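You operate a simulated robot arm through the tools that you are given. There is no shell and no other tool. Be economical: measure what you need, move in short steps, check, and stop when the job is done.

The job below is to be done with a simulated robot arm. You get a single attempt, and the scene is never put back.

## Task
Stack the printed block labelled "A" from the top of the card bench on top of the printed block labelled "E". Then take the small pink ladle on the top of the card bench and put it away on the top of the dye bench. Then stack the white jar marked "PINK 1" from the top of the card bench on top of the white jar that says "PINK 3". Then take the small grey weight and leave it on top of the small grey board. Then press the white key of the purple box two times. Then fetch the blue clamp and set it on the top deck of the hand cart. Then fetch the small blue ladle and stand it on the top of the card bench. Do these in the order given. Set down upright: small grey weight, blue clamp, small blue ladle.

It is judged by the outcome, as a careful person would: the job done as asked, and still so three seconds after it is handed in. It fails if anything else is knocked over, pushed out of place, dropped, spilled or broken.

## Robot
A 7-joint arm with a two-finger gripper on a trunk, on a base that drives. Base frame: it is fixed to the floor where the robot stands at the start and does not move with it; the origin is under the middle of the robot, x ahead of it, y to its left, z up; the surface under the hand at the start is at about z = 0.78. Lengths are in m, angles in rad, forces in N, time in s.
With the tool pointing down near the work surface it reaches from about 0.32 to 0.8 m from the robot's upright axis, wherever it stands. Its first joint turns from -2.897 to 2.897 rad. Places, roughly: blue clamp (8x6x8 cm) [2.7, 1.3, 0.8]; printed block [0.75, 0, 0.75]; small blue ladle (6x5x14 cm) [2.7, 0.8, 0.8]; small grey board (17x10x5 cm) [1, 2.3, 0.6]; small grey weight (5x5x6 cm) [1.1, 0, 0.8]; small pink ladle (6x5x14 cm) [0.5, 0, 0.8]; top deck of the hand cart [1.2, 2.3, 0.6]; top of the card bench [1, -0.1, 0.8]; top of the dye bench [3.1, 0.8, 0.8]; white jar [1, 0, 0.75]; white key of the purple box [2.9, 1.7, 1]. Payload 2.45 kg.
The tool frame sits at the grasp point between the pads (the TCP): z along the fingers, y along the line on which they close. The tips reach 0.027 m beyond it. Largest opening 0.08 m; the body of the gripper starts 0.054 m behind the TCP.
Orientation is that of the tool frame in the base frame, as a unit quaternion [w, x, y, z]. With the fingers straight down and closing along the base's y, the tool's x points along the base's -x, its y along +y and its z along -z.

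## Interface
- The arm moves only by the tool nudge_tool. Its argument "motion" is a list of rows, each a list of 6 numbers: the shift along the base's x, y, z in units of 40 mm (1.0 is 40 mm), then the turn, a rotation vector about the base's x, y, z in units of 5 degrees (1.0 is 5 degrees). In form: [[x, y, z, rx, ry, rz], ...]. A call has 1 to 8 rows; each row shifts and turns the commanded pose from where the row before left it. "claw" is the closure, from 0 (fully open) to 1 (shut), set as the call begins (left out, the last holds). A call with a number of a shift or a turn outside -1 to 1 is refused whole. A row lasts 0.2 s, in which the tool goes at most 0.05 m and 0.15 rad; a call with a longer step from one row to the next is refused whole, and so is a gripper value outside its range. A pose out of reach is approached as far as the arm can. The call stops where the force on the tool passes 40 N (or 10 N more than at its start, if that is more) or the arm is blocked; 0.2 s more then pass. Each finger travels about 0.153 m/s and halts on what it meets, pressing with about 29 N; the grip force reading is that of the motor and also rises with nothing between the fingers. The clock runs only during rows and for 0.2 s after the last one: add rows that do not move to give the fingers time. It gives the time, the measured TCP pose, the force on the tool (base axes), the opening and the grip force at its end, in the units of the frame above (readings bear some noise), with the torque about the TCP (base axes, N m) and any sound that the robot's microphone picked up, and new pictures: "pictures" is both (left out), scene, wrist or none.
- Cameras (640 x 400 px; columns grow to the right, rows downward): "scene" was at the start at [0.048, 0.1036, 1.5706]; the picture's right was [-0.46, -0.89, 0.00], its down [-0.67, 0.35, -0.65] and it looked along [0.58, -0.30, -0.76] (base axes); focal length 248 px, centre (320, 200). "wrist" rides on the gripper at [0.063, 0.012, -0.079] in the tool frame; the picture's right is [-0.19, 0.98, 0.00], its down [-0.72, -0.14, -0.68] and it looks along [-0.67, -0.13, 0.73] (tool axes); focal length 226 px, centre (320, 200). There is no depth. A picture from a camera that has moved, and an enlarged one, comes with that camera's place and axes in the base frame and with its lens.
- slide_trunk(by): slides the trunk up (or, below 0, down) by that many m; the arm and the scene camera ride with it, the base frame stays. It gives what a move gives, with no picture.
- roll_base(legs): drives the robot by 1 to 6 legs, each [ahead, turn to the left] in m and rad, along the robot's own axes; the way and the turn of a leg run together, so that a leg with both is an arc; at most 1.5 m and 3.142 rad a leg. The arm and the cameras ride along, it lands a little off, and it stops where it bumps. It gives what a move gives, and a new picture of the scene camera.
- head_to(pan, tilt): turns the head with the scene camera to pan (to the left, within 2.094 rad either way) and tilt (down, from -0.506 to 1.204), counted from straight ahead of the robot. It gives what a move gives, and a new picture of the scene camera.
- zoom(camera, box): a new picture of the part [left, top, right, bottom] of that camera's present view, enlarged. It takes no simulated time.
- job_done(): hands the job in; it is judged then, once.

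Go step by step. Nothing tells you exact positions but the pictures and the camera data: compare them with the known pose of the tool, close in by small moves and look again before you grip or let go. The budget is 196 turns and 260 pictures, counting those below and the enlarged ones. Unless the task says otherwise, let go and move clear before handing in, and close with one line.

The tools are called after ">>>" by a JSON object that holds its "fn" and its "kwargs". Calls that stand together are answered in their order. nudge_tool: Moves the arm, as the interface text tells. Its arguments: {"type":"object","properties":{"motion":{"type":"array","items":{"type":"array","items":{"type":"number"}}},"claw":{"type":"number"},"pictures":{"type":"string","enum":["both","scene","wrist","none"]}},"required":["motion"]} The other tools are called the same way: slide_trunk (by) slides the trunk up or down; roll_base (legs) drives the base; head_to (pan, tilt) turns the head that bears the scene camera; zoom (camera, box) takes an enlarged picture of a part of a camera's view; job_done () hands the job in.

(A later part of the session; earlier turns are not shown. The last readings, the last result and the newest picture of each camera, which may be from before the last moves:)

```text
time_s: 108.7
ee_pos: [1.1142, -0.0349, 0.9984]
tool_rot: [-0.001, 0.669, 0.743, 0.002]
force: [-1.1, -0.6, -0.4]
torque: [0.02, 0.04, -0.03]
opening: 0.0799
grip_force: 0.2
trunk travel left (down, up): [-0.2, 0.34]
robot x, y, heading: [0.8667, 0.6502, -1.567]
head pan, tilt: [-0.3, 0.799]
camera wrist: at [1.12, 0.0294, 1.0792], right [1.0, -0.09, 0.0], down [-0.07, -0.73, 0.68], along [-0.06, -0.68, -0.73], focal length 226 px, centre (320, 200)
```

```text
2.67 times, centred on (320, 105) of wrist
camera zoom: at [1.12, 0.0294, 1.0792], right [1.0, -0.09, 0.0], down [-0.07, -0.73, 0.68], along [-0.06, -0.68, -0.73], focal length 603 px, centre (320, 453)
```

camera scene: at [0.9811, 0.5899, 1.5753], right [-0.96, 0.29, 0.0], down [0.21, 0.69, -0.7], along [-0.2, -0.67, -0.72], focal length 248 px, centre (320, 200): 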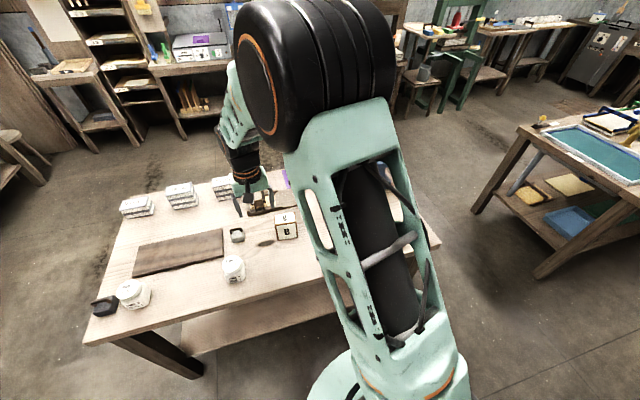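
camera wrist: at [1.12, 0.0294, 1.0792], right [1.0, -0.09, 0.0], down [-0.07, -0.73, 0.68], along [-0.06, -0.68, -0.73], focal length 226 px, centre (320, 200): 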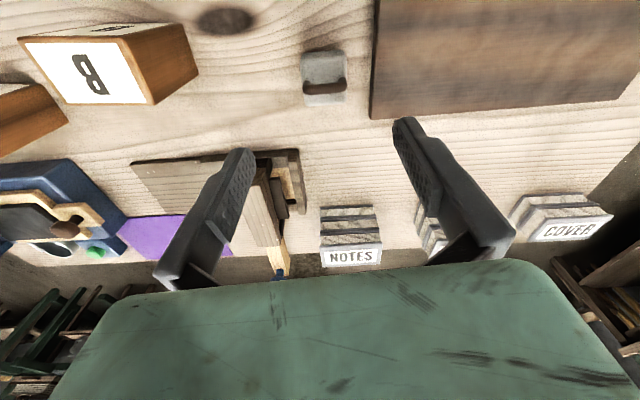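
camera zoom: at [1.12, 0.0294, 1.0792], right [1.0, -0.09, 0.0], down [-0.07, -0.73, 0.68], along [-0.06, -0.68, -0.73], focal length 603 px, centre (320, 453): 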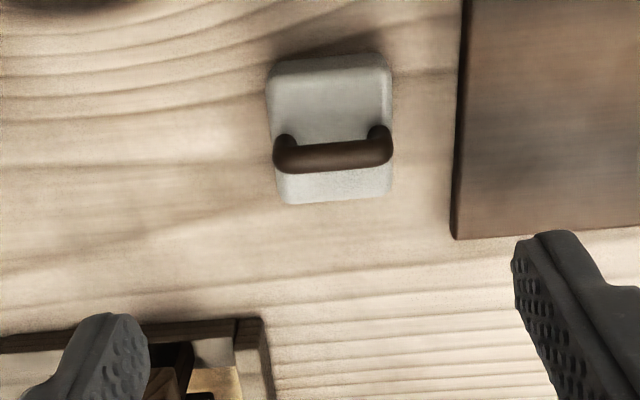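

The weight body is about 5 cm square at (1.1195, -0.0445), near the dark board. I'll narrow the claw a bit, align, and descend partway.

>>> {"fn": "nudge_tool", "kwargs": {"motion": [[0.13, -0.2, -0.4, 0, 0, -0.6], [0, 0, -0.9, 0, 0, -0.6], [0, 0, -0.9, 0, 0, 0], [0, 0, -0.3, 0, 0, 0], [0, 0, 0, 0, 0, 0]], "claw": 0.15, "pictures": "none"}}

>>> {"fn": "zoom", "kwargs": {"camera": "wrist", "box": [160, 30, 480, 230]}}

```text
time_s: 109.9
ee_pos: [1.1204, -0.0431, 0.9031]
tool_rot: [-0.001, 0.708, 0.706, 0.002]
force: [0.4, -0.2, -0.1]
torque: [-0.03, 0.01, -0.02]
opening: 0.0679
grip_force: 0.1
trunk travel left (down, up): [-0.2, 0.34]
robot x, y, heading: [0.8625, 0.6478, -1.566]
head pan, tilt: [-0.3, 0.799]
```

```text
2.00 times, centred on (320, 130) of wrist
camera zoom: at [1.1326, 0.0207, 0.9822], right [0.98, -0.19, 0.0], down [-0.14, -0.72, 0.68], along [-0.13, -0.67, -0.73], focal length 452 px, centre (320, 340)
```

zoom: 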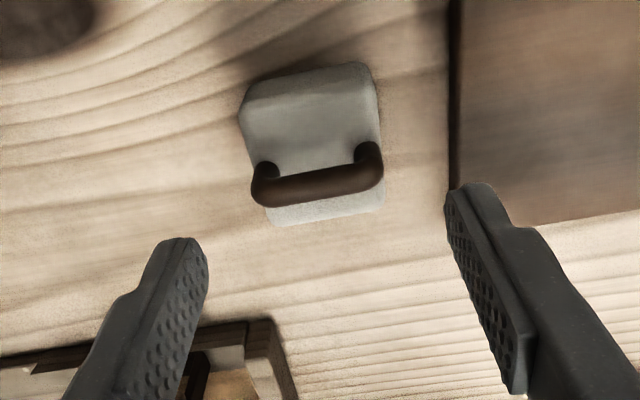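

>>> {"fn": "nudge_tool", "kwargs": {"motion": [[-0.05, -0.05, -0.6, 0, 0, 0], [0, 0, -0.8, 0, 0, 0], [0, 0, -0.8, 0, 0, 0], [0, 0, 0, 0, 0, 0]], "pictures": "wrist"}}

```text
time_s: 110.9
ee_pos: [1.1179, -0.0458, 0.8149]
tool_rot: [0.0, 0.708, 0.707, 0.002]
force: [-0.2, -1.1, 2.2]
torque: [-0.03, 0.07, 0.02]
opening: 0.0675
grip_force: 0.0
trunk travel left (down, up): [-0.2, 0.34]
robot x, y, heading: [0.8634, 0.6467, -1.568]
head pan, tilt: [-0.3, 0.799]
camera wrist: at [1.1305, 0.0178, 0.8944], right [0.98, -0.19, 0.0], down [-0.14, -0.72, 0.68], along [-0.13, -0.67, -0.73], focal length 226 px, centre (320, 200)
```

wrist: 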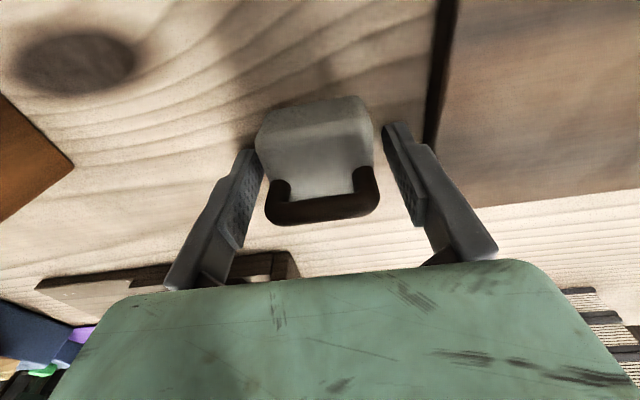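

>>> {"fn": "nudge_tool", "kwargs": {"motion": [[0, 0, 0, 0, 0, 0], [0, 0, 0, 0, 0, 0]], "claw": 1, "pictures": "none"}}

>>> {"fn": "nudge_tool", "kwargs": {"motion": [[0, 0, 0.5, 0, 0, 0], [0, 0, 1, 0, 0, 0], [0, 0, 1, 0, 0, 0], [0, 0, 0, 0, 0, 0]], "pictures": "wrist"}}

```text
time_s: 111.5
ee_pos: [1.1193, -0.0453, 0.8138]
tool_rot: [-0.001, 0.708, 0.706, 0.003]
force: [0.2, -0.6, 0.1]
torque: [-0.04, 0.03, 0.04]
opening: 0.0495
grip_force: 28.9
trunk travel left (down, up): [-0.2, 0.34]
robot x, y, heading: [0.8651, 0.646, -1.566]
head pan, tilt: [-0.3, 0.799]
```

```text
time_s: 112.5
ee_pos: [1.1205, -0.0432, 0.9178]
tool_rot: [-0.001, 0.708, 0.707, 0.002]
force: [-0.1, -0.2, -2.5]
torque: [-0.01, -0.02, 0.02]
opening: 0.0495
grip_force: 29.1
trunk travel left (down, up): [-0.2, 0.34]
robot x, y, heading: [0.8674, 0.6477, -1.565]
head pan, tilt: [-0.3, 0.799]
camera wrist: at [1.1331, 0.0203, 0.9973], right [0.98, -0.19, 0.0], down [-0.14, -0.72, 0.68], along [-0.13, -0.67, -0.73], focal length 226 px, centre (320, 200)
```

wrist: 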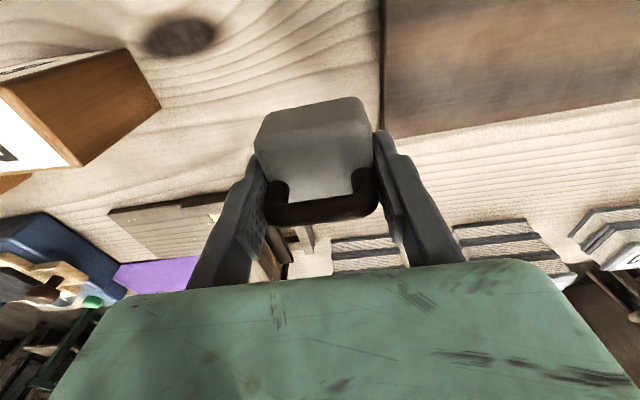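

Holding the weight. Lifting and tucking in.

>>> {"fn": "nudge_tool", "kwargs": {"motion": [[0, 0, 1, 0, 0, 0], [0, 0, 1, 0, 0, 0], [0, 0, 1, 0, 0, 0], [0, 0, 0.8, 0, 0, 0], [-0.7, 0.9, 0, 0, 0, 0], [-0.7, 0.9, 0, 0, 0, 0], [-0.7, 0.9, 0, 0, 0, 0], [-0.7, 0.9, 0, 0, 0, 0]], "pictures": "none"}}

>>> {"fn": "nudge_tool", "kwargs": {"motion": [[-0.8, 0.9, 0, 0, 0, 0], [-0.8, 0.9, 0, 0, 0, 0], [-0.8, 0.9, 0, 0, 0, 0], [-0.2, 0.9, 0, 0, 0, 0], [0, 0, 0, 0, 0, 0]], "pictures": "none"}}

>>> {"fn": "head_to", "kwargs": {"pan": 0.0, "tilt": 0.6}}

```text
time_s: 114.3
ee_pos: [1.0044, 0.0954, 1.0716]
tool_rot: [0.0, 0.708, 0.707, 0.002]
force: [-0.3, 0.1, -1.9]
torque: [0.0, -0.01, 0.02]
opening: 0.0495
grip_force: 28.6
trunk travel left (down, up): [-0.2, 0.34]
robot x, y, heading: [0.8692, 0.6483, -1.563]
head pan, tilt: [-0.3, 0.799]
```

```text
time_s: 115.5
ee_pos: [0.9008, 0.2411, 1.0657]
tool_rot: [-0.001, 0.707, 0.707, 0.001]
force: [-0.3, 0.8, -1.8]
torque: [-0.03, 0.01, 0.04]
opening: 0.0496
grip_force: 29.4
trunk travel left (down, up): [-0.2, 0.34]
robot x, y, heading: [0.8682, 0.647, -1.573]
head pan, tilt: [-0.3, 0.799]
```

```text
time_s: 116.3
ee_pos: [0.9004, 0.2413, 1.066]
tool_rot: [-0.001, 0.708, 0.706, 0.001]
force: [0.0, 0.5, -3.0]
torque: [-0.02, 0.02, 0.0]
opening: 0.0497
grip_force: 28.8
trunk travel left (down, up): [-0.2, 0.34]
robot x, y, heading: [0.8687, 0.6442, -1.566]
head pan, tilt: [0.0, 0.6]
camera scene: at [1.0047, 0.579, 1.5922], right [-1.0, 0.0, 0.0], down [0.0, 0.57, -0.82], along [0.0, -0.82, -0.57], focal length 248 px, centre (320, 200)
```

scene: 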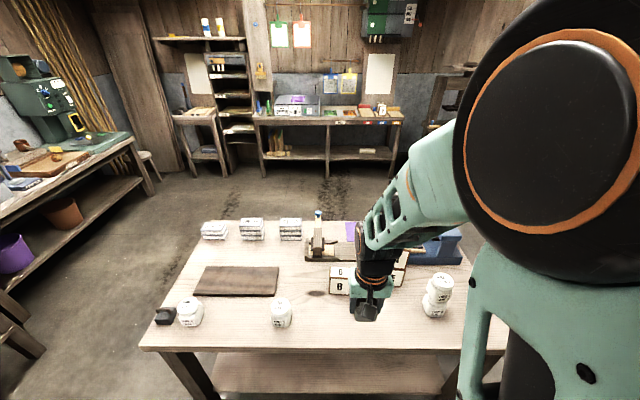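

Jars stand well. Now turning round to the hand cart.

>>> {"fn": "roll_base", "kwargs": {"legs": [[0, 1.57], [0.2, 1.4], [0.25, 0.17]]}}

>>> {"fn": "zoom", "kwargs": {"camera": "scene", "box": [160, 100, 480, 300]}}

```text
time_s: 125.6
ee_pos: [0.9835, 1.4162, 1.0653]
tool_rot: [0.002, 0.711, -0.703, 0.001]
force: [0.3, -0.5, -2.5]
torque: [0.01, -0.02, 0.01]
opening: 0.0493
grip_force: 28.7
trunk travel left (down, up): [-0.2, 0.34]
robot x, y, heading: [1.023, 1.0131, 1.581]
head pan, tilt: [0.0, 0.6]
camera scene: at [0.8802, 1.0767, 1.5923], right [1.0, 0.01, 0.0], down [0.01, -0.56, -0.83], along [-0.01, 0.83, -0.56], focal length 248 px, centre (320, 200)
```

scene: 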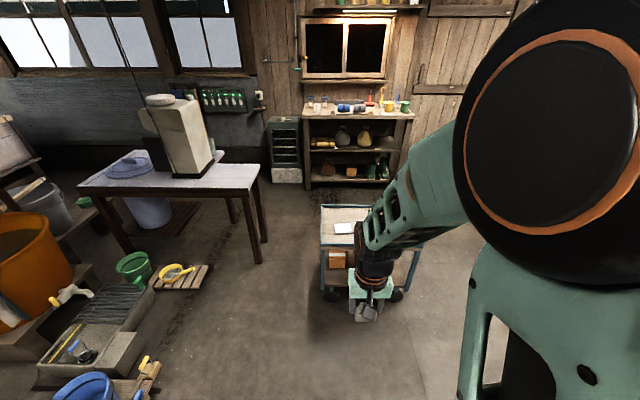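

```text
2.00 times, centred on (320, 200) of scene
camera zoom: at [0.8802, 1.0767, 1.5923], right [1.0, 0.01, 0.0], down [0.01, -0.56, -0.83], along [-0.01, 0.83, -0.56], focal length 496 px, centre (320, 200)
```

zoom: 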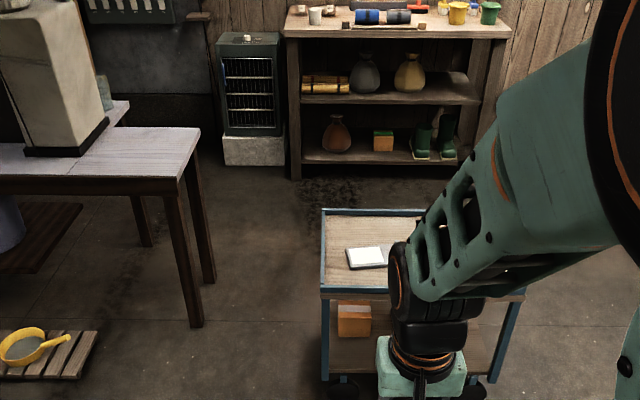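

Cart deck spans about x 0.87–1.43, y 2.06–2.48, and the small board is near (1.0, 2.22). I'll drive closer, keeping clear of the cart, and lower the trunk.

>>> {"fn": "roll_base", "kwargs": {"legs": [[0.47, 0]]}}

>>> {"fn": "slide_trunk", "kwargs": {"by": -0.12}}

>>> {"fn": "nudge_tool", "kwargs": {"motion": [[0, 0, 0, 0, 0, 0]]}}

```text
time_s: 128.4
ee_pos: [0.9742, 1.8844, 1.0656]
tool_rot: [0.002, 0.714, -0.7, 0.001]
force: [0.7, 0.2, -2.0]
torque: [-0.01, 0.0, 0.01]
opening: 0.0497
grip_force: 28.7
trunk travel left (down, up): [-0.2, 0.34]
robot x, y, heading: [1.0193, 1.4787, 1.589]
head pan, tilt: [0.0, 0.6]
camera scene: at [0.8725, 1.5439, 1.5922], right [1.0, 0.02, 0.0], down [0.01, -0.57, -0.82], along [-0.02, 0.82, -0.57], focal length 248 px, centre (320, 200)
```

scene: 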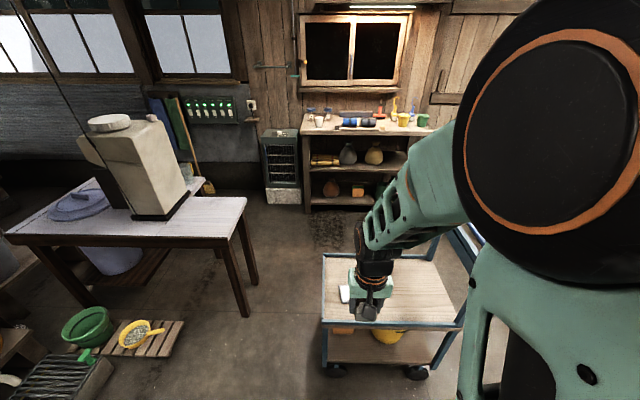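

```text
time_s: 129.9
ee_pos: [0.973, 1.8837, 0.9443]
tool_rot: [0.002, 0.714, -0.7, 0.001]
force: [0.8, 0.0, -2.4]
torque: [0.01, 0.01, 0.01]
opening: 0.0496
grip_force: 29.3
trunk travel left (down, up): [-0.08, 0.46]
robot x, y, heading: [1.0116, 1.4772, 1.593]
head pan, tilt: [0.0, 0.6]
```

```text
time_s: 130.3
ee_pos: [0.9729, 1.8831, 0.945]
tool_rot: [0.002, 0.714, -0.7, 0.0]
force: [-0.7, 0.2, -1.8]
torque: [-0.02, 0.01, -0.01]
opening: 0.0496
grip_force: 29.6
trunk travel left (down, up): [-0.08, 0.46]
robot x, y, heading: [1.0162, 1.4731, 1.588]
head pan, tilt: [0.0, 0.6]
camera scene: at [0.8725, 1.5434, 1.4723], right [1.0, 0.02, 0.0], down [0.01, -0.57, -0.82], along [-0.02, 0.82, -0.57], focal length 248 px, centre (320, 200)
camera wrist: at [0.9619, 1.8208, 1.0249], right [-0.98, 0.17, 0.0], down [0.13, 0.72, 0.68], along [0.12, 0.67, -0.73], focal length 226 px, centre (320, 200)
```

scene: 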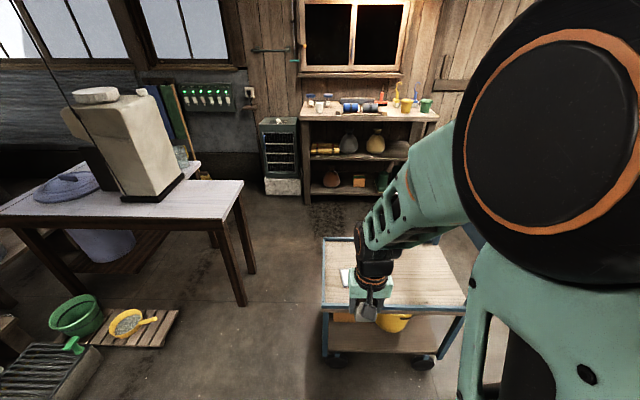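
wrist: 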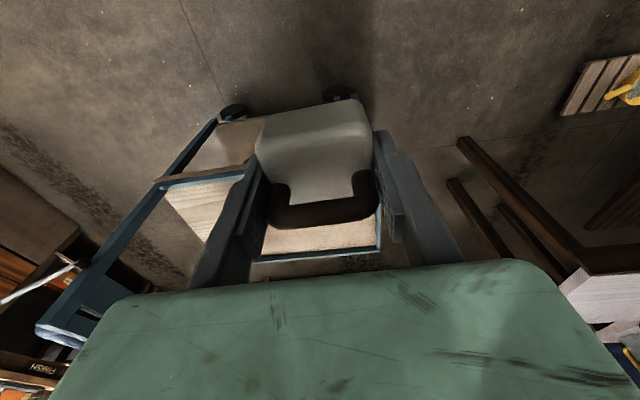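

The arm hides the board; I'll shift the hand right to see it.

>>> {"fn": "nudge_tool", "kwargs": {"motion": [[1, 0.2, 0, 0, 0, 0], [1, 0.2, 0, 0, 0, 0], [1, 0.2, 0, 0, 0, 0], [1, 0.2, 0, 0, 0, 0], [1, 0.2, 0, 0, 0, 0], [0, 0, 0, 0, 0, 0]]}}

>>> {"fn": "zoom", "kwargs": {"camera": "scene", "box": [300, 210, 480, 340]}}

```text
time_s: 131.7
ee_pos: [1.1753, 1.923, 0.9456]
tool_rot: [0.002, 0.713, -0.701, 0.0]
force: [0.4, 0.3, -1.8]
torque: [0.0, 0.03, -0.01]
opening: 0.0496
grip_force: 29.1
trunk travel left (down, up): [-0.08, 0.46]
robot x, y, heading: [1.0158, 1.4821, 1.591]
head pan, tilt: [0.0, 0.6]
camera scene: at [0.8732, 1.5435, 1.4723], right [1.0, 0.02, 0.0], down [0.01, -0.57, -0.82], along [-0.02, 0.82, -0.57], focal length 248 px, centre (320, 200)
camera wrist: at [1.1648, 1.8608, 1.0243], right [-0.98, 0.17, 0.0], down [0.13, 0.72, 0.68], along [0.12, 0.67, -0.73], focal length 226 px, centre (320, 200)
```

scene: 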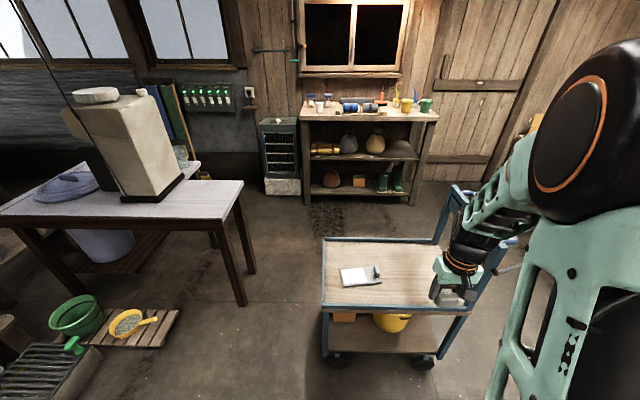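
wrist: 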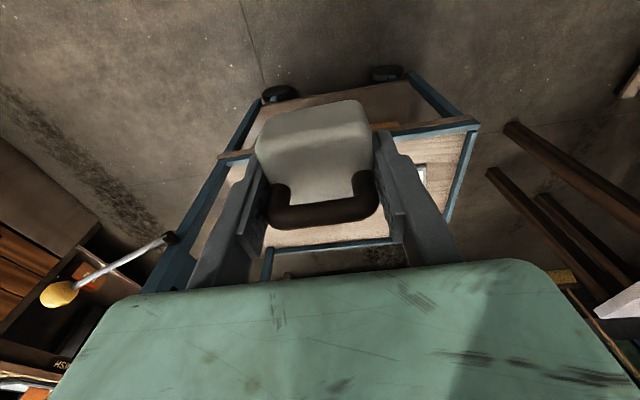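

```text
3.08 times, centred on (390, 275) of scene
camera zoom: at [0.8732, 1.5435, 1.4723], right [1.0, 0.02, 0.0], down [0.01, -0.57, -0.82], along [-0.02, 0.82, -0.57], focal length 763 px, centre (105, -31)
```

zoom: 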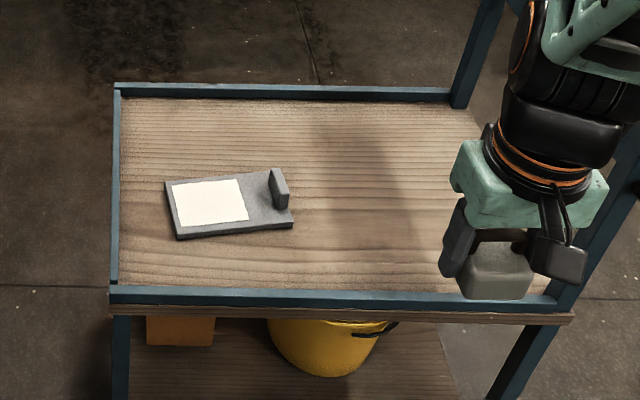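

The board is a grey plate with a white patch and an upright tab at its right end. I'll move the base 0.1 m closer and measure the board with the wrist camera.

>>> {"fn": "roll_base", "kwargs": {"legs": [[0.1, 0]]}}

>>> {"fn": "nudge_tool", "kwargs": {"motion": [[1, 0, 0, 0, 0, 0], [0.5, 0, 0, 0, 0, 0], [0, 0, 0, 0, 0, 0]], "pictures": "wrist"}}

```text
time_s: 132.9
ee_pos: [1.1735, 2.0234, 0.9442]
tool_rot: [0.001, 0.715, -0.699, 0.001]
force: [0.3, 0.9, -2.3]
torque: [0.01, -0.04, 0.0]
opening: 0.0493
grip_force: 29.5
trunk travel left (down, up): [-0.08, 0.46]
robot x, y, heading: [1.0124, 1.5741, 1.596]
head pan, tilt: [0.0, 0.6]
camera scene: at [0.8707, 1.6435, 1.4722], right [1.0, 0.02, 0.0], down [0.01, -0.57, -0.82], along [-0.02, 0.82, -0.57], focal length 248 px, centre (320, 200)
```

scene: 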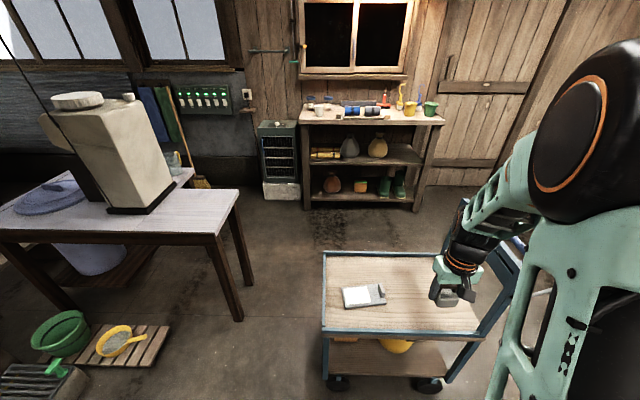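

```text
time_s: 133.7
ee_pos: [1.2326, 2.0226, 0.9453]
tool_rot: [0.002, 0.714, -0.7, 0.0]
force: [0.1, 1.3, -2.1]
torque: [0.05, -0.01, -0.03]
opening: 0.0497
grip_force: 29.3
trunk travel left (down, up): [-0.08, 0.46]
robot x, y, heading: [1.0145, 1.5756, 1.589]
head pan, tilt: [0.0, 0.6]
camera wrist: at [1.2209, 1.9604, 1.0253], right [-0.98, 0.17, 0.0], down [0.13, 0.72, 0.68], along [0.12, 0.67, -0.73], focal length 226 px, centre (320, 200)
```

wrist: 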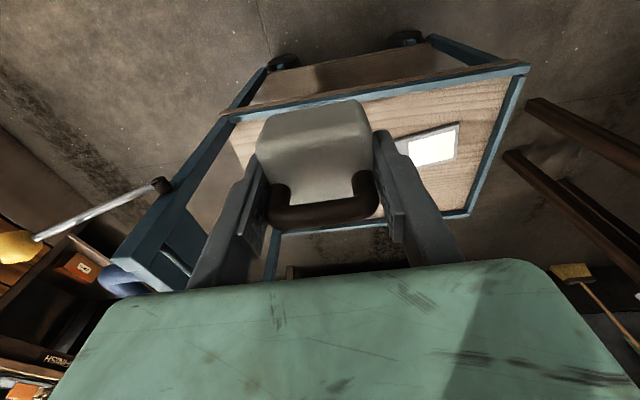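

>>> {"fn": "zoom", "kwargs": {"camera": "wrist", "box": [380, 100, 500, 180]}}

>>> {"fn": "zoom", "kwargs": {"camera": "scene", "box": [310, 240, 460, 350]}}

```text
5.00 times, centred on (440, 140) of wrist
camera zoom: at [1.2209, 1.9604, 1.0253], right [-0.98, 0.17, 0.0], down [0.13, 0.72, 0.68], along [0.12, 0.67, -0.73], focal length 1130 px, centre (-280, 500)
```

zoom: 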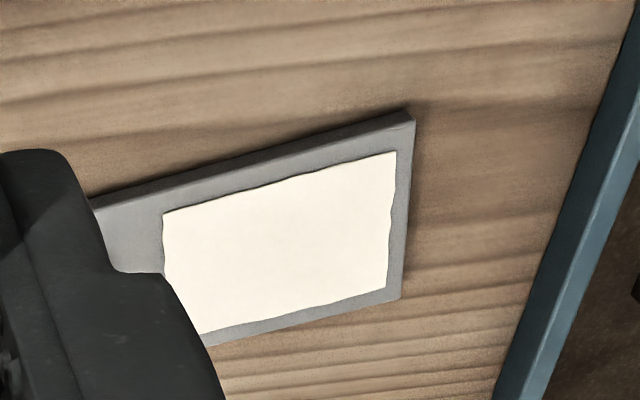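

```text
3.64 times, centred on (385, 295) of scene
camera zoom: at [0.8709, 1.6433, 1.4723], right [1.0, 0.02, 0.0], down [0.01, -0.57, -0.82], along [-0.02, 0.82, -0.57], focal length 902 px, centre (84, -146)
```

zoom: 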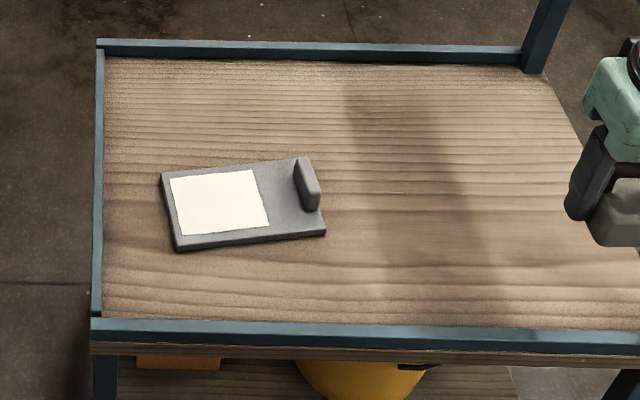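

Triangulated: the board's white patch is centred near (1.008, 2.278) with top at z≈0.546. Moving over it.

>>> {"fn": "nudge_tool", "kwargs": {"motion": [[-0.7, 0.8, 0, 0, 0, 0.5], [-0.7, 0.8, 0, 0, 0, 0.5], [-0.7, 0.8, 0, 0, 0, 0], [-0.7, 0.8, 0, 0, 0, 0], [-0.7, 0.8, 0, 0, 0, 0], [-0.7, 0.8, 0, 0, 0, 0], [-0.7, 0.8, 0, 0, 0, 0], [-0.7, 0.8, 0, 0, 0, 0]], "pictures": "none"}}

>>> {"fn": "nudge_tool", "kwargs": {"motion": [[0, 0, -1, 0, 0, 0], [0, 0, -1, 0, 0, 0], [0, 0, -1, 0, 0, 0], [0, 0, -1, 0, 0, 0], [0, 0, -1, 0, 0, 0], [0, 0, 0, 0, 0, 0]]}}

```text
time_s: 135.5
ee_pos: [1.005, 2.2817, 0.9453]
tool_rot: [0.003, 0.744, -0.668, 0.001]
force: [0.3, -1.1, -1.9]
torque: [-0.01, -0.01, 0.0]
opening: 0.0494
grip_force: 28.6
trunk travel left (down, up): [-0.08, 0.46]
robot x, y, heading: [1.0132, 1.5765, 1.593]
head pan, tilt: [0.0, 0.6]
```

```text
time_s: 136.9
ee_pos: [1.0083, 2.2801, 0.7445]
tool_rot: [0.003, 0.745, -0.668, 0.0]
force: [-0.1, -0.1, -2.5]
torque: [0.0, 0.0, 0.0]
opening: 0.0496
grip_force: 29.2
trunk travel left (down, up): [-0.08, 0.46]
robot x, y, heading: [1.0149, 1.5768, 1.59]
head pan, tilt: [0.0, 0.6]
camera scene: at [0.8706, 1.6438, 1.4722], right [1.0, 0.02, 0.0], down [0.01, -0.57, -0.82], along [-0.02, 0.82, -0.57], focal length 248 px, centre (320, 200)
camera wrist: at [1.0012, 2.2165, 0.8232], right [-1.0, 0.09, 0.0], down [0.06, 0.73, 0.68], along [0.06, 0.68, -0.73], focal length 226 px, centre (320, 200)
```

scene: 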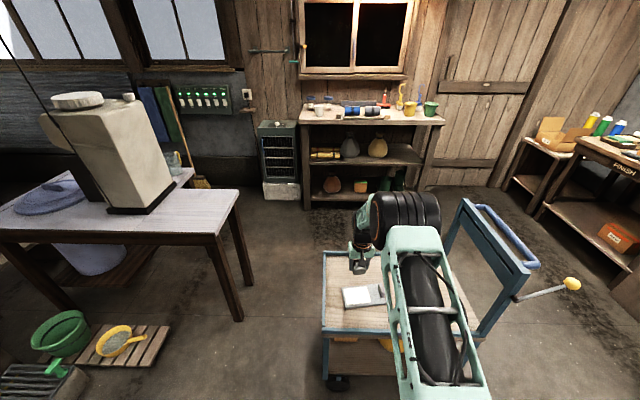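
wrist: 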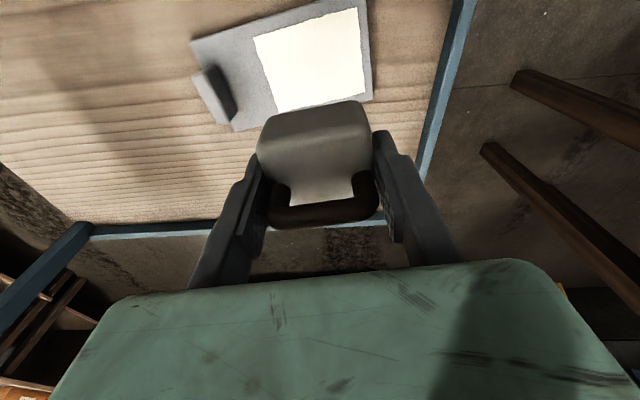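

Lined up. Lowering toward the board.

>>> {"fn": "nudge_tool", "kwargs": {"motion": [[0.05, -0.05, -1, 0, 0, 0], [0, 0, -1, 0, 0, 0], [0, 0, -1, 0, 0, 0], [0, 0, -0.6, 0, 0, 0], [0, 0, 0, 0, 0, 0]], "pictures": "wrist"}}

>>> {"fn": "zoom", "kwargs": {"camera": "scene", "box": [310, 220, 450, 330]}}

```text
time_s: 138.1
ee_pos: [1.0086, 2.2764, 0.6017]
tool_rot: [0.002, 0.744, -0.668, 0.001]
force: [1.3, 0.0, -1.9]
torque: [0.0, -0.01, 0.0]
opening: 0.0493
grip_force: 28.2
trunk travel left (down, up): [-0.08, 0.46]
robot x, y, heading: [1.0171, 1.5816, 1.592]
head pan, tilt: [0.0, 0.6]
camera wrist: at [1.003, 2.2124, 0.681], right [-1.0, 0.09, 0.0], down [0.06, 0.73, 0.68], along [0.06, 0.68, -0.73], focal length 226 px, centre (320, 200)
```

wrist: 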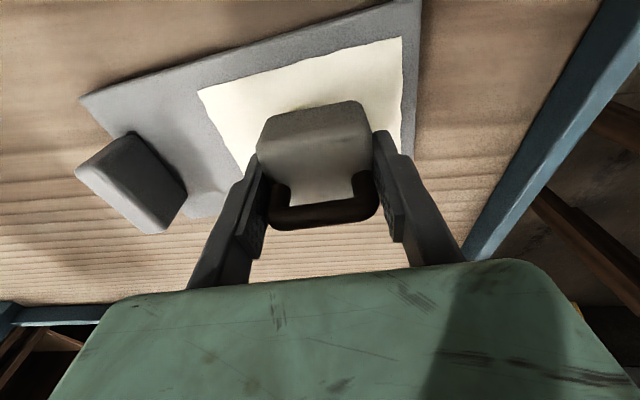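

```text
3.64 times, centred on (380, 275) of scene
camera zoom: at [0.8706, 1.6436, 1.4722], right [1.0, 0.02, 0.0], down [0.01, -0.57, -0.82], along [-0.02, 0.82, -0.57], focal length 902 px, centre (102, -73)
```

zoom: 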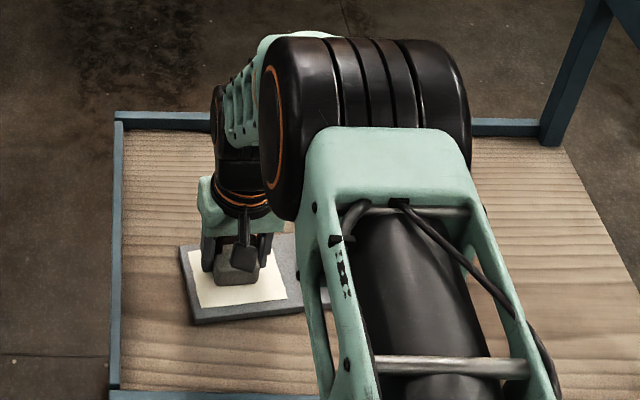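

Centred on the board. Final lowering.

>>> {"fn": "nudge_tool", "kwargs": {"motion": [[0, 0, -0.2, 0, 0, 0], [0, 0, -0.15, 0, 0, 0], [0, 0, -0.1, 0, 0, 0], [0, 0, 0, 0, 0, 0]], "pictures": "none"}}

```text
time_s: 138.8
ee_pos: [1.0108, 2.2791, 0.5912]
tool_rot: [-0.001, 0.744, -0.668, -0.002]
force: [-0.4, -4.5, 15.5]
torque: [-0.2, -0.24, -0.06]
opening: 0.0499
grip_force: 29.2
trunk travel left (down, up): [-0.08, 0.46]
robot x, y, heading: [1.0123, 1.5762, 1.59]
head pan, tilt: [0.0, 0.6]
stopped in row 3: the force on the tool passed its limit at 42 N (the readings are from after the stop); the commanded pose is now the measured one
```

Contact at 0.591. Releasing.

>>> {"fn": "nudge_tool", "kwargs": {"motion": [[0, 0, 0.03, 0, 0, 0], [0, 0, 0, 0, 0, 0]], "claw": 0.2, "pictures": "none"}}

>>> {"fn": "nudge_tool", "kwargs": {"motion": [[0, 0, 0.5, 0, 0, 0], [0, 0, 1, 0, 0, 0], [0, 0, 1, 0, 0, 0], [0, 0, 1, 0, 0, 0], [0, 0, 1, 0, 0, 0], [0, 0, 1, 0, 0, 0], [0, -0.5, 1, 0, 0, 0], [0, -1, 0.5, 0, 0, 0]], "pictures": "wrist"}}

```text
time_s: 139.4
ee_pos: [1.0091, 2.2793, 0.5918]
tool_rot: [-0.001, 0.745, -0.667, -0.003]
force: [-7.1, -0.3, 14.9]
torque: [-0.02, -0.26, -0.01]
opening: 0.0529
grip_force: 0.1
trunk travel left (down, up): [-0.08, 0.46]
robot x, y, heading: [1.0117, 1.5792, 1.591]
head pan, tilt: [0.0, 0.6]
```

```text
time_s: 141.2
ee_pos: [1.0106, 2.2234, 0.8723]
tool_rot: [0.0, 0.744, -0.668, -0.002]
force: [0.0, 0.1, -0.2]
torque: [-0.03, 0.0, -0.01]
opening: 0.0641
grip_force: 0.0
trunk travel left (down, up): [-0.08, 0.46]
robot x, y, heading: [1.0141, 1.5752, 1.59]
head pan, tilt: [0.0, 0.6]
camera wrist: at [1.0042, 2.1584, 0.9512], right [-1.0, 0.09, 0.0], down [0.06, 0.73, 0.68], along [0.06, 0.68, -0.73], focal length 226 px, centre (320, 200)
```

wrist: 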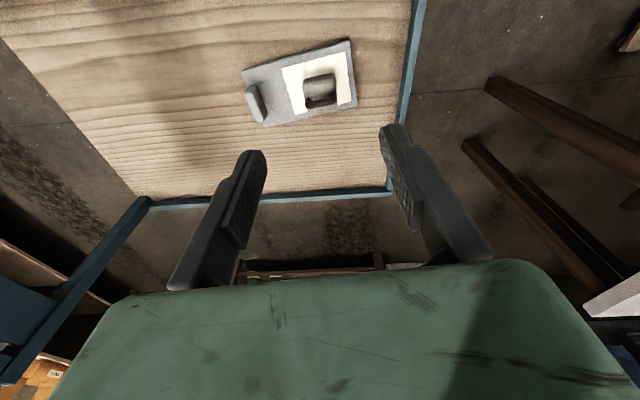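

>>> {"fn": "zoom", "kwargs": {"camera": "wrist", "box": [230, 20, 390, 140]}}

>>> {"fn": "zoom", "kwargs": {"camera": "scene", "box": [310, 220, 450, 330]}}

```text
3.33 times, centred on (310, 80) of wrist
camera zoom: at [1.0042, 2.1584, 0.9512], right [-1.0, 0.09, 0.0], down [0.06, 0.73, 0.68], along [0.06, 0.68, -0.73], focal length 754 px, centre (353, 600)
```

zoom: 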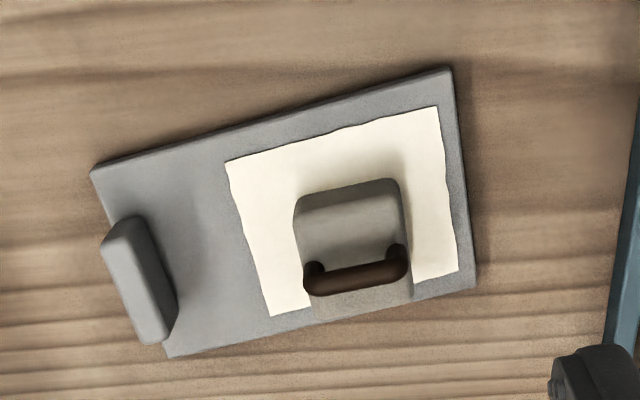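

```text
3.64 times, centred on (380, 275) of scene
camera zoom: at [0.8705, 1.643, 1.4723], right [1.0, 0.02, 0.0], down [0.01, -0.56, -0.83], along [-0.02, 0.82, -0.56], focal length 902 px, centre (102, -73)
```

zoom: 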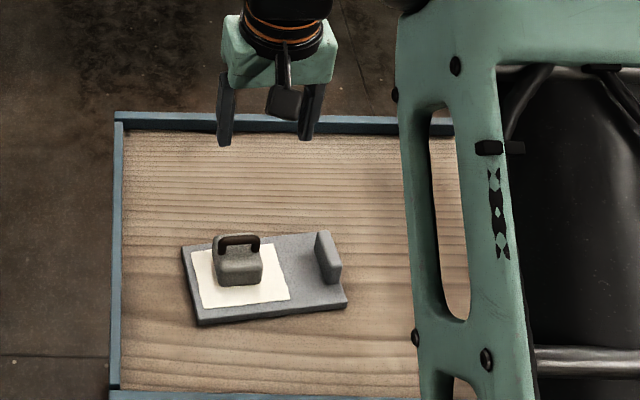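

The weight stands upright on the board. Next the purple box: retract, raise the trunk, and drive to it.

>>> {"fn": "nudge_tool", "kwargs": {"motion": [[0, -1, 0.5, 0, 0, 0], [0, -1, 0.5, 0, 0, 0], [0, -1, 0.5, 0, 0, 0], [0, -1, 0.5, 0, 0, 0], [0, -1, 0.5, 0, 0, 0], [0, -1, 0.5, 0, 0, 0], [0, 0, 0, 0, 0, 0]], "pictures": "none"}}

>>> {"fn": "slide_trunk", "kwargs": {"by": 0.2}}

>>> {"fn": "roll_base", "kwargs": {"legs": [[-0.35, 0], [0, -1.28], [1.22, 0], [0, -0.31]]}}

```text
time_s: 142.8
ee_pos: [1.014, 1.9825, 0.9918]
tool_rot: [-0.001, 0.744, -0.668, -0.002]
force: [0.6, 0.7, -0.3]
torque: [0.02, -0.01, 0.02]
opening: 0.0637
grip_force: 0.0
trunk travel left (down, up): [-0.08, 0.46]
robot x, y, heading: [1.0104, 1.5763, 1.591]
head pan, tilt: [0.0, 0.6]
```

```text
time_s: 145.0
ee_pos: [1.0139, 1.9827, 1.1911]
tool_rot: [-0.001, 0.744, -0.668, -0.001]
force: [0.1, 0.5, -0.1]
torque: [0.05, -0.01, 0.01]
opening: 0.064
grip_force: 0.0
trunk travel left (down, up): [-0.28, 0.26]
robot x, y, heading: [1.0154, 1.5755, 1.588]
head pan, tilt: [0.0, 0.6]
```

```text
time_s: 157.4
ee_pos: [2.611, 1.5812, 1.1929]
tool_rot: [0.002, -0.044, 0.999, 0.001]
force: [-0.5, -0.4, -0.4]
torque: [-0.04, -0.01, 0.03]
opening: 0.0638
grip_force: 0.2
trunk travel left (down, up): [-0.28, 0.26]
robot x, y, heading: [2.2055, 1.5901, -0.001]
head pan, tilt: [0.0, 0.6]
camera scene: at [2.2732, 1.7298, 1.6723], right [0.0, -1.0, 0.0], down [-0.57, 0.0, -0.82], along [0.82, 0.0, -0.57], focal length 248 px, centre (320, 200)
```

scene: 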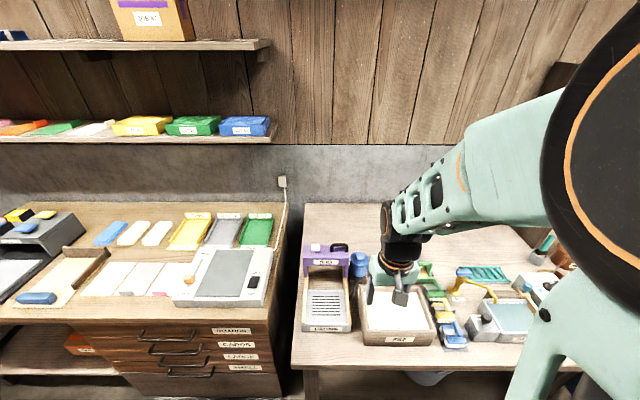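

>>> {"fn": "zoom", "kwargs": {"camera": "scene", "box": [280, 170, 480, 370]}}

>>> {"fn": "nudge_tool", "kwargs": {"motion": [[0, 0, 0, 0, 0, 0]], "claw": 1, "pictures": "wrist"}}

```text
2.00 times, centred on (380, 270) of scene
camera zoom: at [2.2732, 1.7298, 1.6723], right [0.0, -1.0, 0.0], down [-0.57, 0.0, -0.82], along [0.82, 0.0, -0.57], focal length 496 px, centre (200, 60)
```

zoom: 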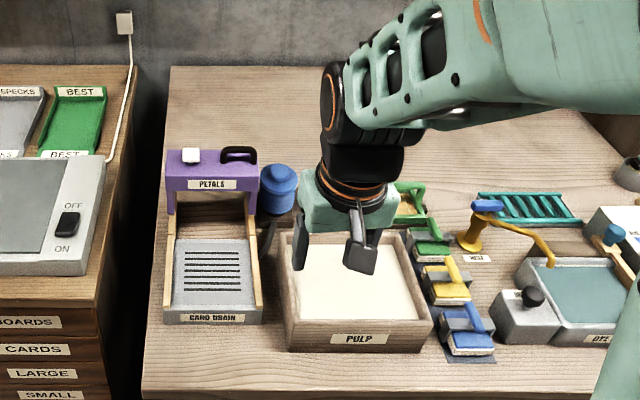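

```text
time_s: 157.8
ee_pos: [2.6106, 1.5814, 1.1922]
tool_rot: [0.002, -0.045, 0.999, 0.0]
force: [-0.4, 0.9, -0.4]
torque: [0.02, 0.03, 0.02]
opening: 0.0
grip_force: 29.2
trunk travel left (down, up): [-0.28, 0.26]
robot x, y, heading: [2.205, 1.5895, -0.005]
head pan, tilt: [0.0, 0.6]
camera wrist: at [2.5458, 1.5892, 1.271], right [0.1, 0.99, 0.0], down [0.73, -0.08, 0.68], along [0.68, -0.07, -0.73], focal length 226 px, centre (320, 200)
```

wrist: 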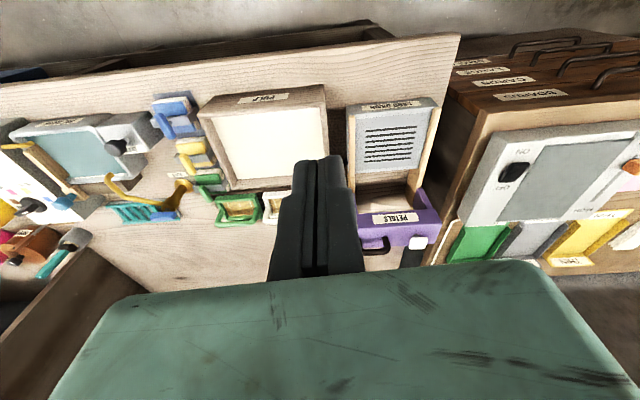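

The white key is at about (2.938, 1.747), top near z≈0.99, triangulated from both views. Moving the closed fingers above it.

>>> {"fn": "nudge_tool", "kwargs": {"motion": [[1, 0.5, 0, 0, 0, -0.5], [1, 0.5, 0, 0, 0, -0.5], [1, 0.5, 0, 0, 0, 0], [1, 0.5, 0, 0, 0, 0], [1, 0.5, 0, 0, 0, 0], [1, 0.5, 0, 0, 0, 0], [1, 0.5, 0, 0, 0, 0], [1, 0.5, 0, 0, 0, 0]], "pictures": "none"}}

>>> {"fn": "nudge_tool", "kwargs": {"motion": [[0, 0, -0.8, 0, 0, 0], [0, 0, -0.8, 0, 0, 0], [0, 0, -0.6, 0, 0, 0], [0, 0, 0, 0, 0, 0]]}}

>>> {"fn": "zoom", "kwargs": {"camera": "wrist", "box": [220, 60, 420, 185]}}

```text
time_s: 159.6
ee_pos: [2.9337, 1.744, 1.1916]
tool_rot: [0.0, -0.001, 1.0, 0.001]
force: [0.4, -0.4, 0.4]
torque: [-0.04, 0.04, -0.04]
opening: 0.0
grip_force: 29.1
trunk travel left (down, up): [-0.28, 0.26]
robot x, y, heading: [2.2039, 1.5917, -0.005]
head pan, tilt: [0.0, 0.6]
```

```text
time_s: 160.6
ee_pos: [2.9352, 1.7414, 1.1035]
tool_rot: [0.002, -0.001, 1.0, 0.001]
force: [0.0, -0.2, -0.6]
torque: [-0.01, 0.01, -0.02]
opening: 0.0
grip_force: 29.4
trunk travel left (down, up): [-0.28, 0.26]
robot x, y, heading: [2.2053, 1.5906, -0.001]
head pan, tilt: [0.0, 0.6]
camera scene: at [2.2736, 1.7302, 1.6722], right [0.0, -1.0, 0.0], down [-0.57, 0.0, -0.82], along [0.82, 0.0, -0.57], focal length 248 px, centre (320, 200)
camera wrist: at [2.871, 1.7546, 1.183], right [0.19, 0.98, 0.0], down [0.72, -0.14, 0.68], along [0.67, -0.13, -0.73], focal length 226 px, centre (320, 200)
```

scene: 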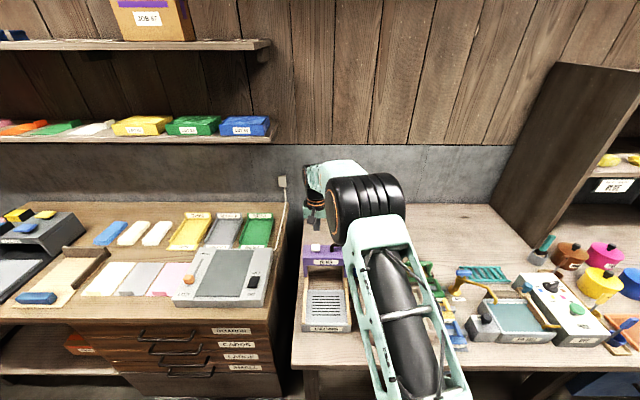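
wrist: 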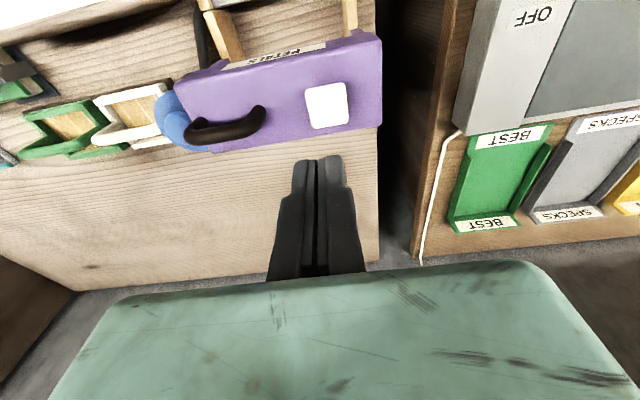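

```text
3.20 times, centred on (320, 122) of wrist
camera zoom: at [2.871, 1.7546, 1.183], right [0.19, 0.98, 0.0], down [0.72, -0.14, 0.68], along [0.67, -0.13, -0.73], focal length 723 px, centre (320, 448)
```

zoom: 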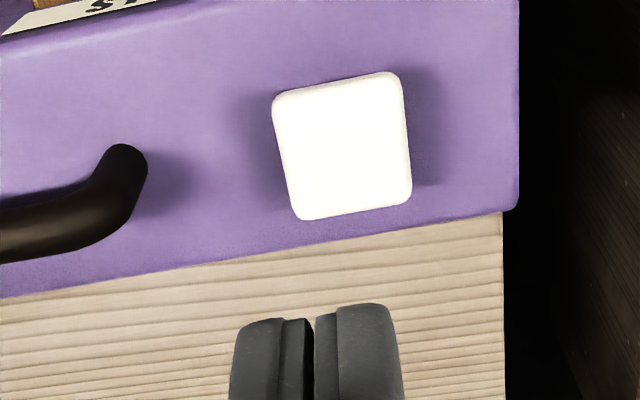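

>>> {"fn": "nudge_tool", "kwargs": {"motion": [[0.17, 0.15, -0.5, 0, 0, 0], [0, 0, -0.9, 0, 0, 0], [0, 0, 0, 0, 0, 0]], "pictures": "wrist"}}

>>> {"fn": "zoom", "kwargs": {"camera": "wrist", "box": [220, 80, 420, 205]}}

```text
time_s: 161.4
ee_pos: [2.939, 1.7512, 1.0478]
tool_rot: [0.002, -0.001, 1.0, 0.0]
force: [-0.8, -0.4, -0.5]
torque: [-0.02, 0.02, 0.02]
opening: 0.0
grip_force: 29.3
trunk travel left (down, up): [-0.28, 0.26]
robot x, y, heading: [2.2042, 1.5881, 0.005]
head pan, tilt: [0.0, 0.6]
camera wrist: at [2.8751, 1.7636, 1.1266], right [0.19, 0.98, 0.0], down [0.72, -0.14, 0.68], along [0.67, -0.13, -0.73], focal length 226 px, centre (320, 200)
```

wrist: 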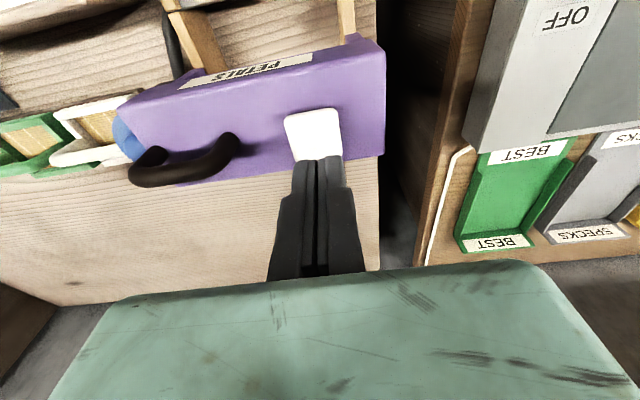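

```text
3.20 times, centred on (320, 142) of wrist
camera zoom: at [2.8751, 1.7636, 1.1266], right [0.19, 0.98, 0.0], down [0.72, -0.14, 0.68], along [0.67, -0.13, -0.73], focal length 723 px, centre (320, 384)
```

zoom: 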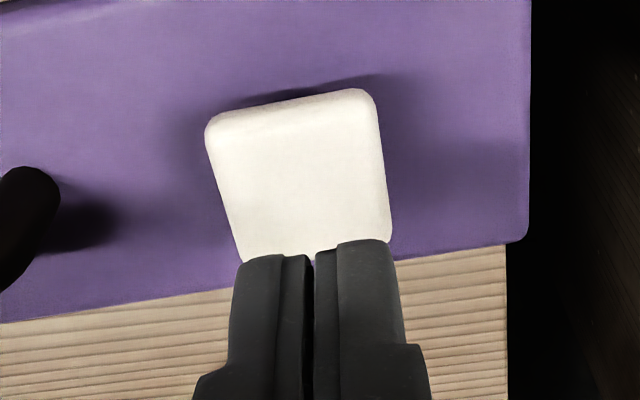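

>>> {"fn": "nudge_tool", "kwargs": {"motion": [[0.05, -0.12, -0.4, 0, 0, 0], [0, 0, -0.15, 0, 0, 0], [0, 0, 0, 0, 0, 0]], "pictures": "wrist"}}

```text
time_s: 162.2
ee_pos: [2.941, 1.7439, 1.0265]
tool_rot: [0.001, -0.001, 1.0, 0.001]
force: [-0.2, 0.3, 0.8]
torque: [-0.02, 0.03, -0.01]
opening: 0.0001
grip_force: 28.8
trunk travel left (down, up): [-0.28, 0.26]
robot x, y, heading: [2.2058, 1.5887, 0.001]
head pan, tilt: [0.0, 0.6]
camera wrist: at [2.8764, 1.7566, 1.1047], right [0.19, 0.98, 0.0], down [0.72, -0.14, 0.68], along [0.67, -0.13, -0.73], focal length 226 px, centre (320, 200)
```

wrist: 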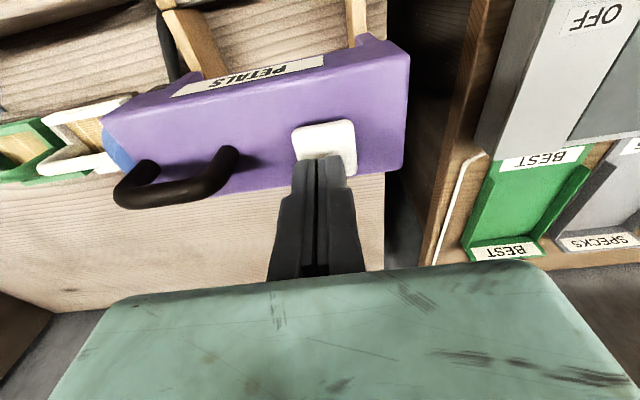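

Tips are over the key. Pressing in small steps.

>>> {"fn": "nudge_tool", "kwargs": {"motion": [[0, 0.05, -0.1, 0, 0, 0], [0, 0, -0.1, 0, 0, 0], [0, 0, 0, 0, 0, 0]], "pictures": "none"}}

```text
time_s: 163.0
ee_pos: [2.9399, 1.7449, 1.0185]
tool_rot: [0.002, -0.001, 1.0, 0.0]
force: [-0.7, -0.5, -0.3]
torque: [-0.02, 0.02, 0.04]
opening: 0.0001
grip_force: 28.6
trunk travel left (down, up): [-0.28, 0.26]
robot x, y, heading: [2.2056, 1.5887, -0.004]
head pan, tilt: [0.0, 0.6]
```

>>> {"fn": "nudge_tool", "kwargs": {"motion": [[0, 0, -0.1, 0, 0, 0], [0, 0, -0.1, 0, 0, 0], [0, 0, 0, 0, 0, 0]], "pictures": "none"}}

```text
time_s: 163.8
ee_pos: [2.9397, 1.7444, 1.01]
tool_rot: [0.002, -0.001, 1.0, 0.001]
force: [1.6, -0.4, 2.4]
torque: [-0.02, 0.02, -0.01]
opening: 0.006
grip_force: 30.0
trunk travel left (down, up): [-0.28, 0.26]
robot x, y, heading: [2.2079, 1.5888, -0.002]
head pan, tilt: [0.0, 0.6]
heard: click
```

A click was heard. The finger opening reads 0.006, odd; I'll look before lifting.

>>> {"fn": "zoom", "kwargs": {"camera": "wrist", "box": [220, 80, 420, 205]}}

```text
3.20 times, centred on (320, 142) of wrist
camera zoom: at [2.8754, 1.7573, 1.0895], right [0.19, 0.98, 0.0], down [0.72, -0.14, 0.68], along [0.67, -0.13, -0.73], focal length 723 px, centre (320, 384)
```

zoom: 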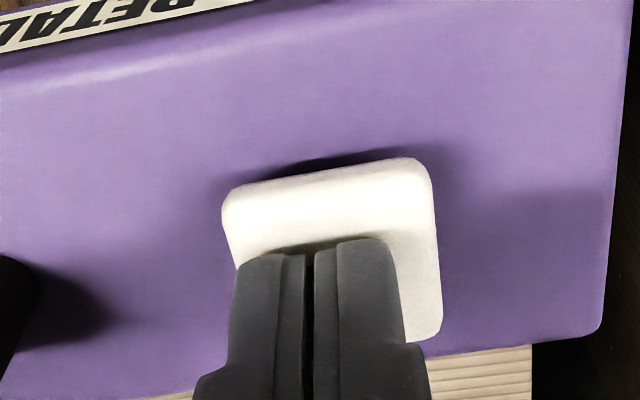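

Good contact on the key. Lifting fully off, then I'll press the second time.

>>> {"fn": "nudge_tool", "kwargs": {"motion": [[0, 0, 0.3, 0, 0, 0], [0, 0.05, 0.3, 0, 0, 0], [0, 0, 0, 0, 0, 0], [0, 0, 0, 0, 0, 0]], "pictures": "none"}}

>>> {"fn": "nudge_tool", "kwargs": {"motion": [[0, 0, -0.3, 0, 0, 0], [0, 0, -0.1, 0, 0, 0], [0, 0, -0.1, 0, 0, 0], [0, 0, 0, 0, 0, 0]], "pictures": "none"}}

```text
time_s: 164.8
ee_pos: [2.9389, 1.7466, 1.0328]
tool_rot: [0.002, -0.001, 1.0, 0.001]
force: [-0.5, 0.7, 0.0]
torque: [-0.01, 0.04, -0.01]
opening: 0.0
grip_force: 30.1
trunk travel left (down, up): [-0.28, 0.26]
robot x, y, heading: [2.2054, 1.5898, -0.002]
head pan, tilt: [0.0, 0.6]
```

```text
time_s: 165.8
ee_pos: [2.9399, 1.7465, 1.0151]
tool_rot: [0.002, -0.002, 1.0, 0.0]
force: [-0.6, -0.8, 0.9]
torque: [0.03, 0.01, 0.01]
opening: 0.0062
grip_force: 29.8
trunk travel left (down, up): [-0.28, 0.26]
robot x, y, heading: [2.2054, 1.588, -0.005]
head pan, tilt: [0.0, 0.6]
```

>>> {"fn": "nudge_tool", "kwargs": {"motion": [[0, 0, -0.12, 0, 0, 0], [0, 0, 0, 0, 0, 0]], "pictures": "none"}}

```text
time_s: 166.4
ee_pos: [2.9395, 1.7459, 1.0101]
tool_rot: [0.001, -0.001, 1.0, 0.001]
force: [1.0, 0.6, 3.0]
torque: [-0.01, 0.0, 0.0]
opening: 0.0059
grip_force: 30.0
trunk travel left (down, up): [-0.28, 0.26]
robot x, y, heading: [2.2055, 1.5916, -0.006]
head pan, tilt: [0.0, 0.6]
heard: click
```

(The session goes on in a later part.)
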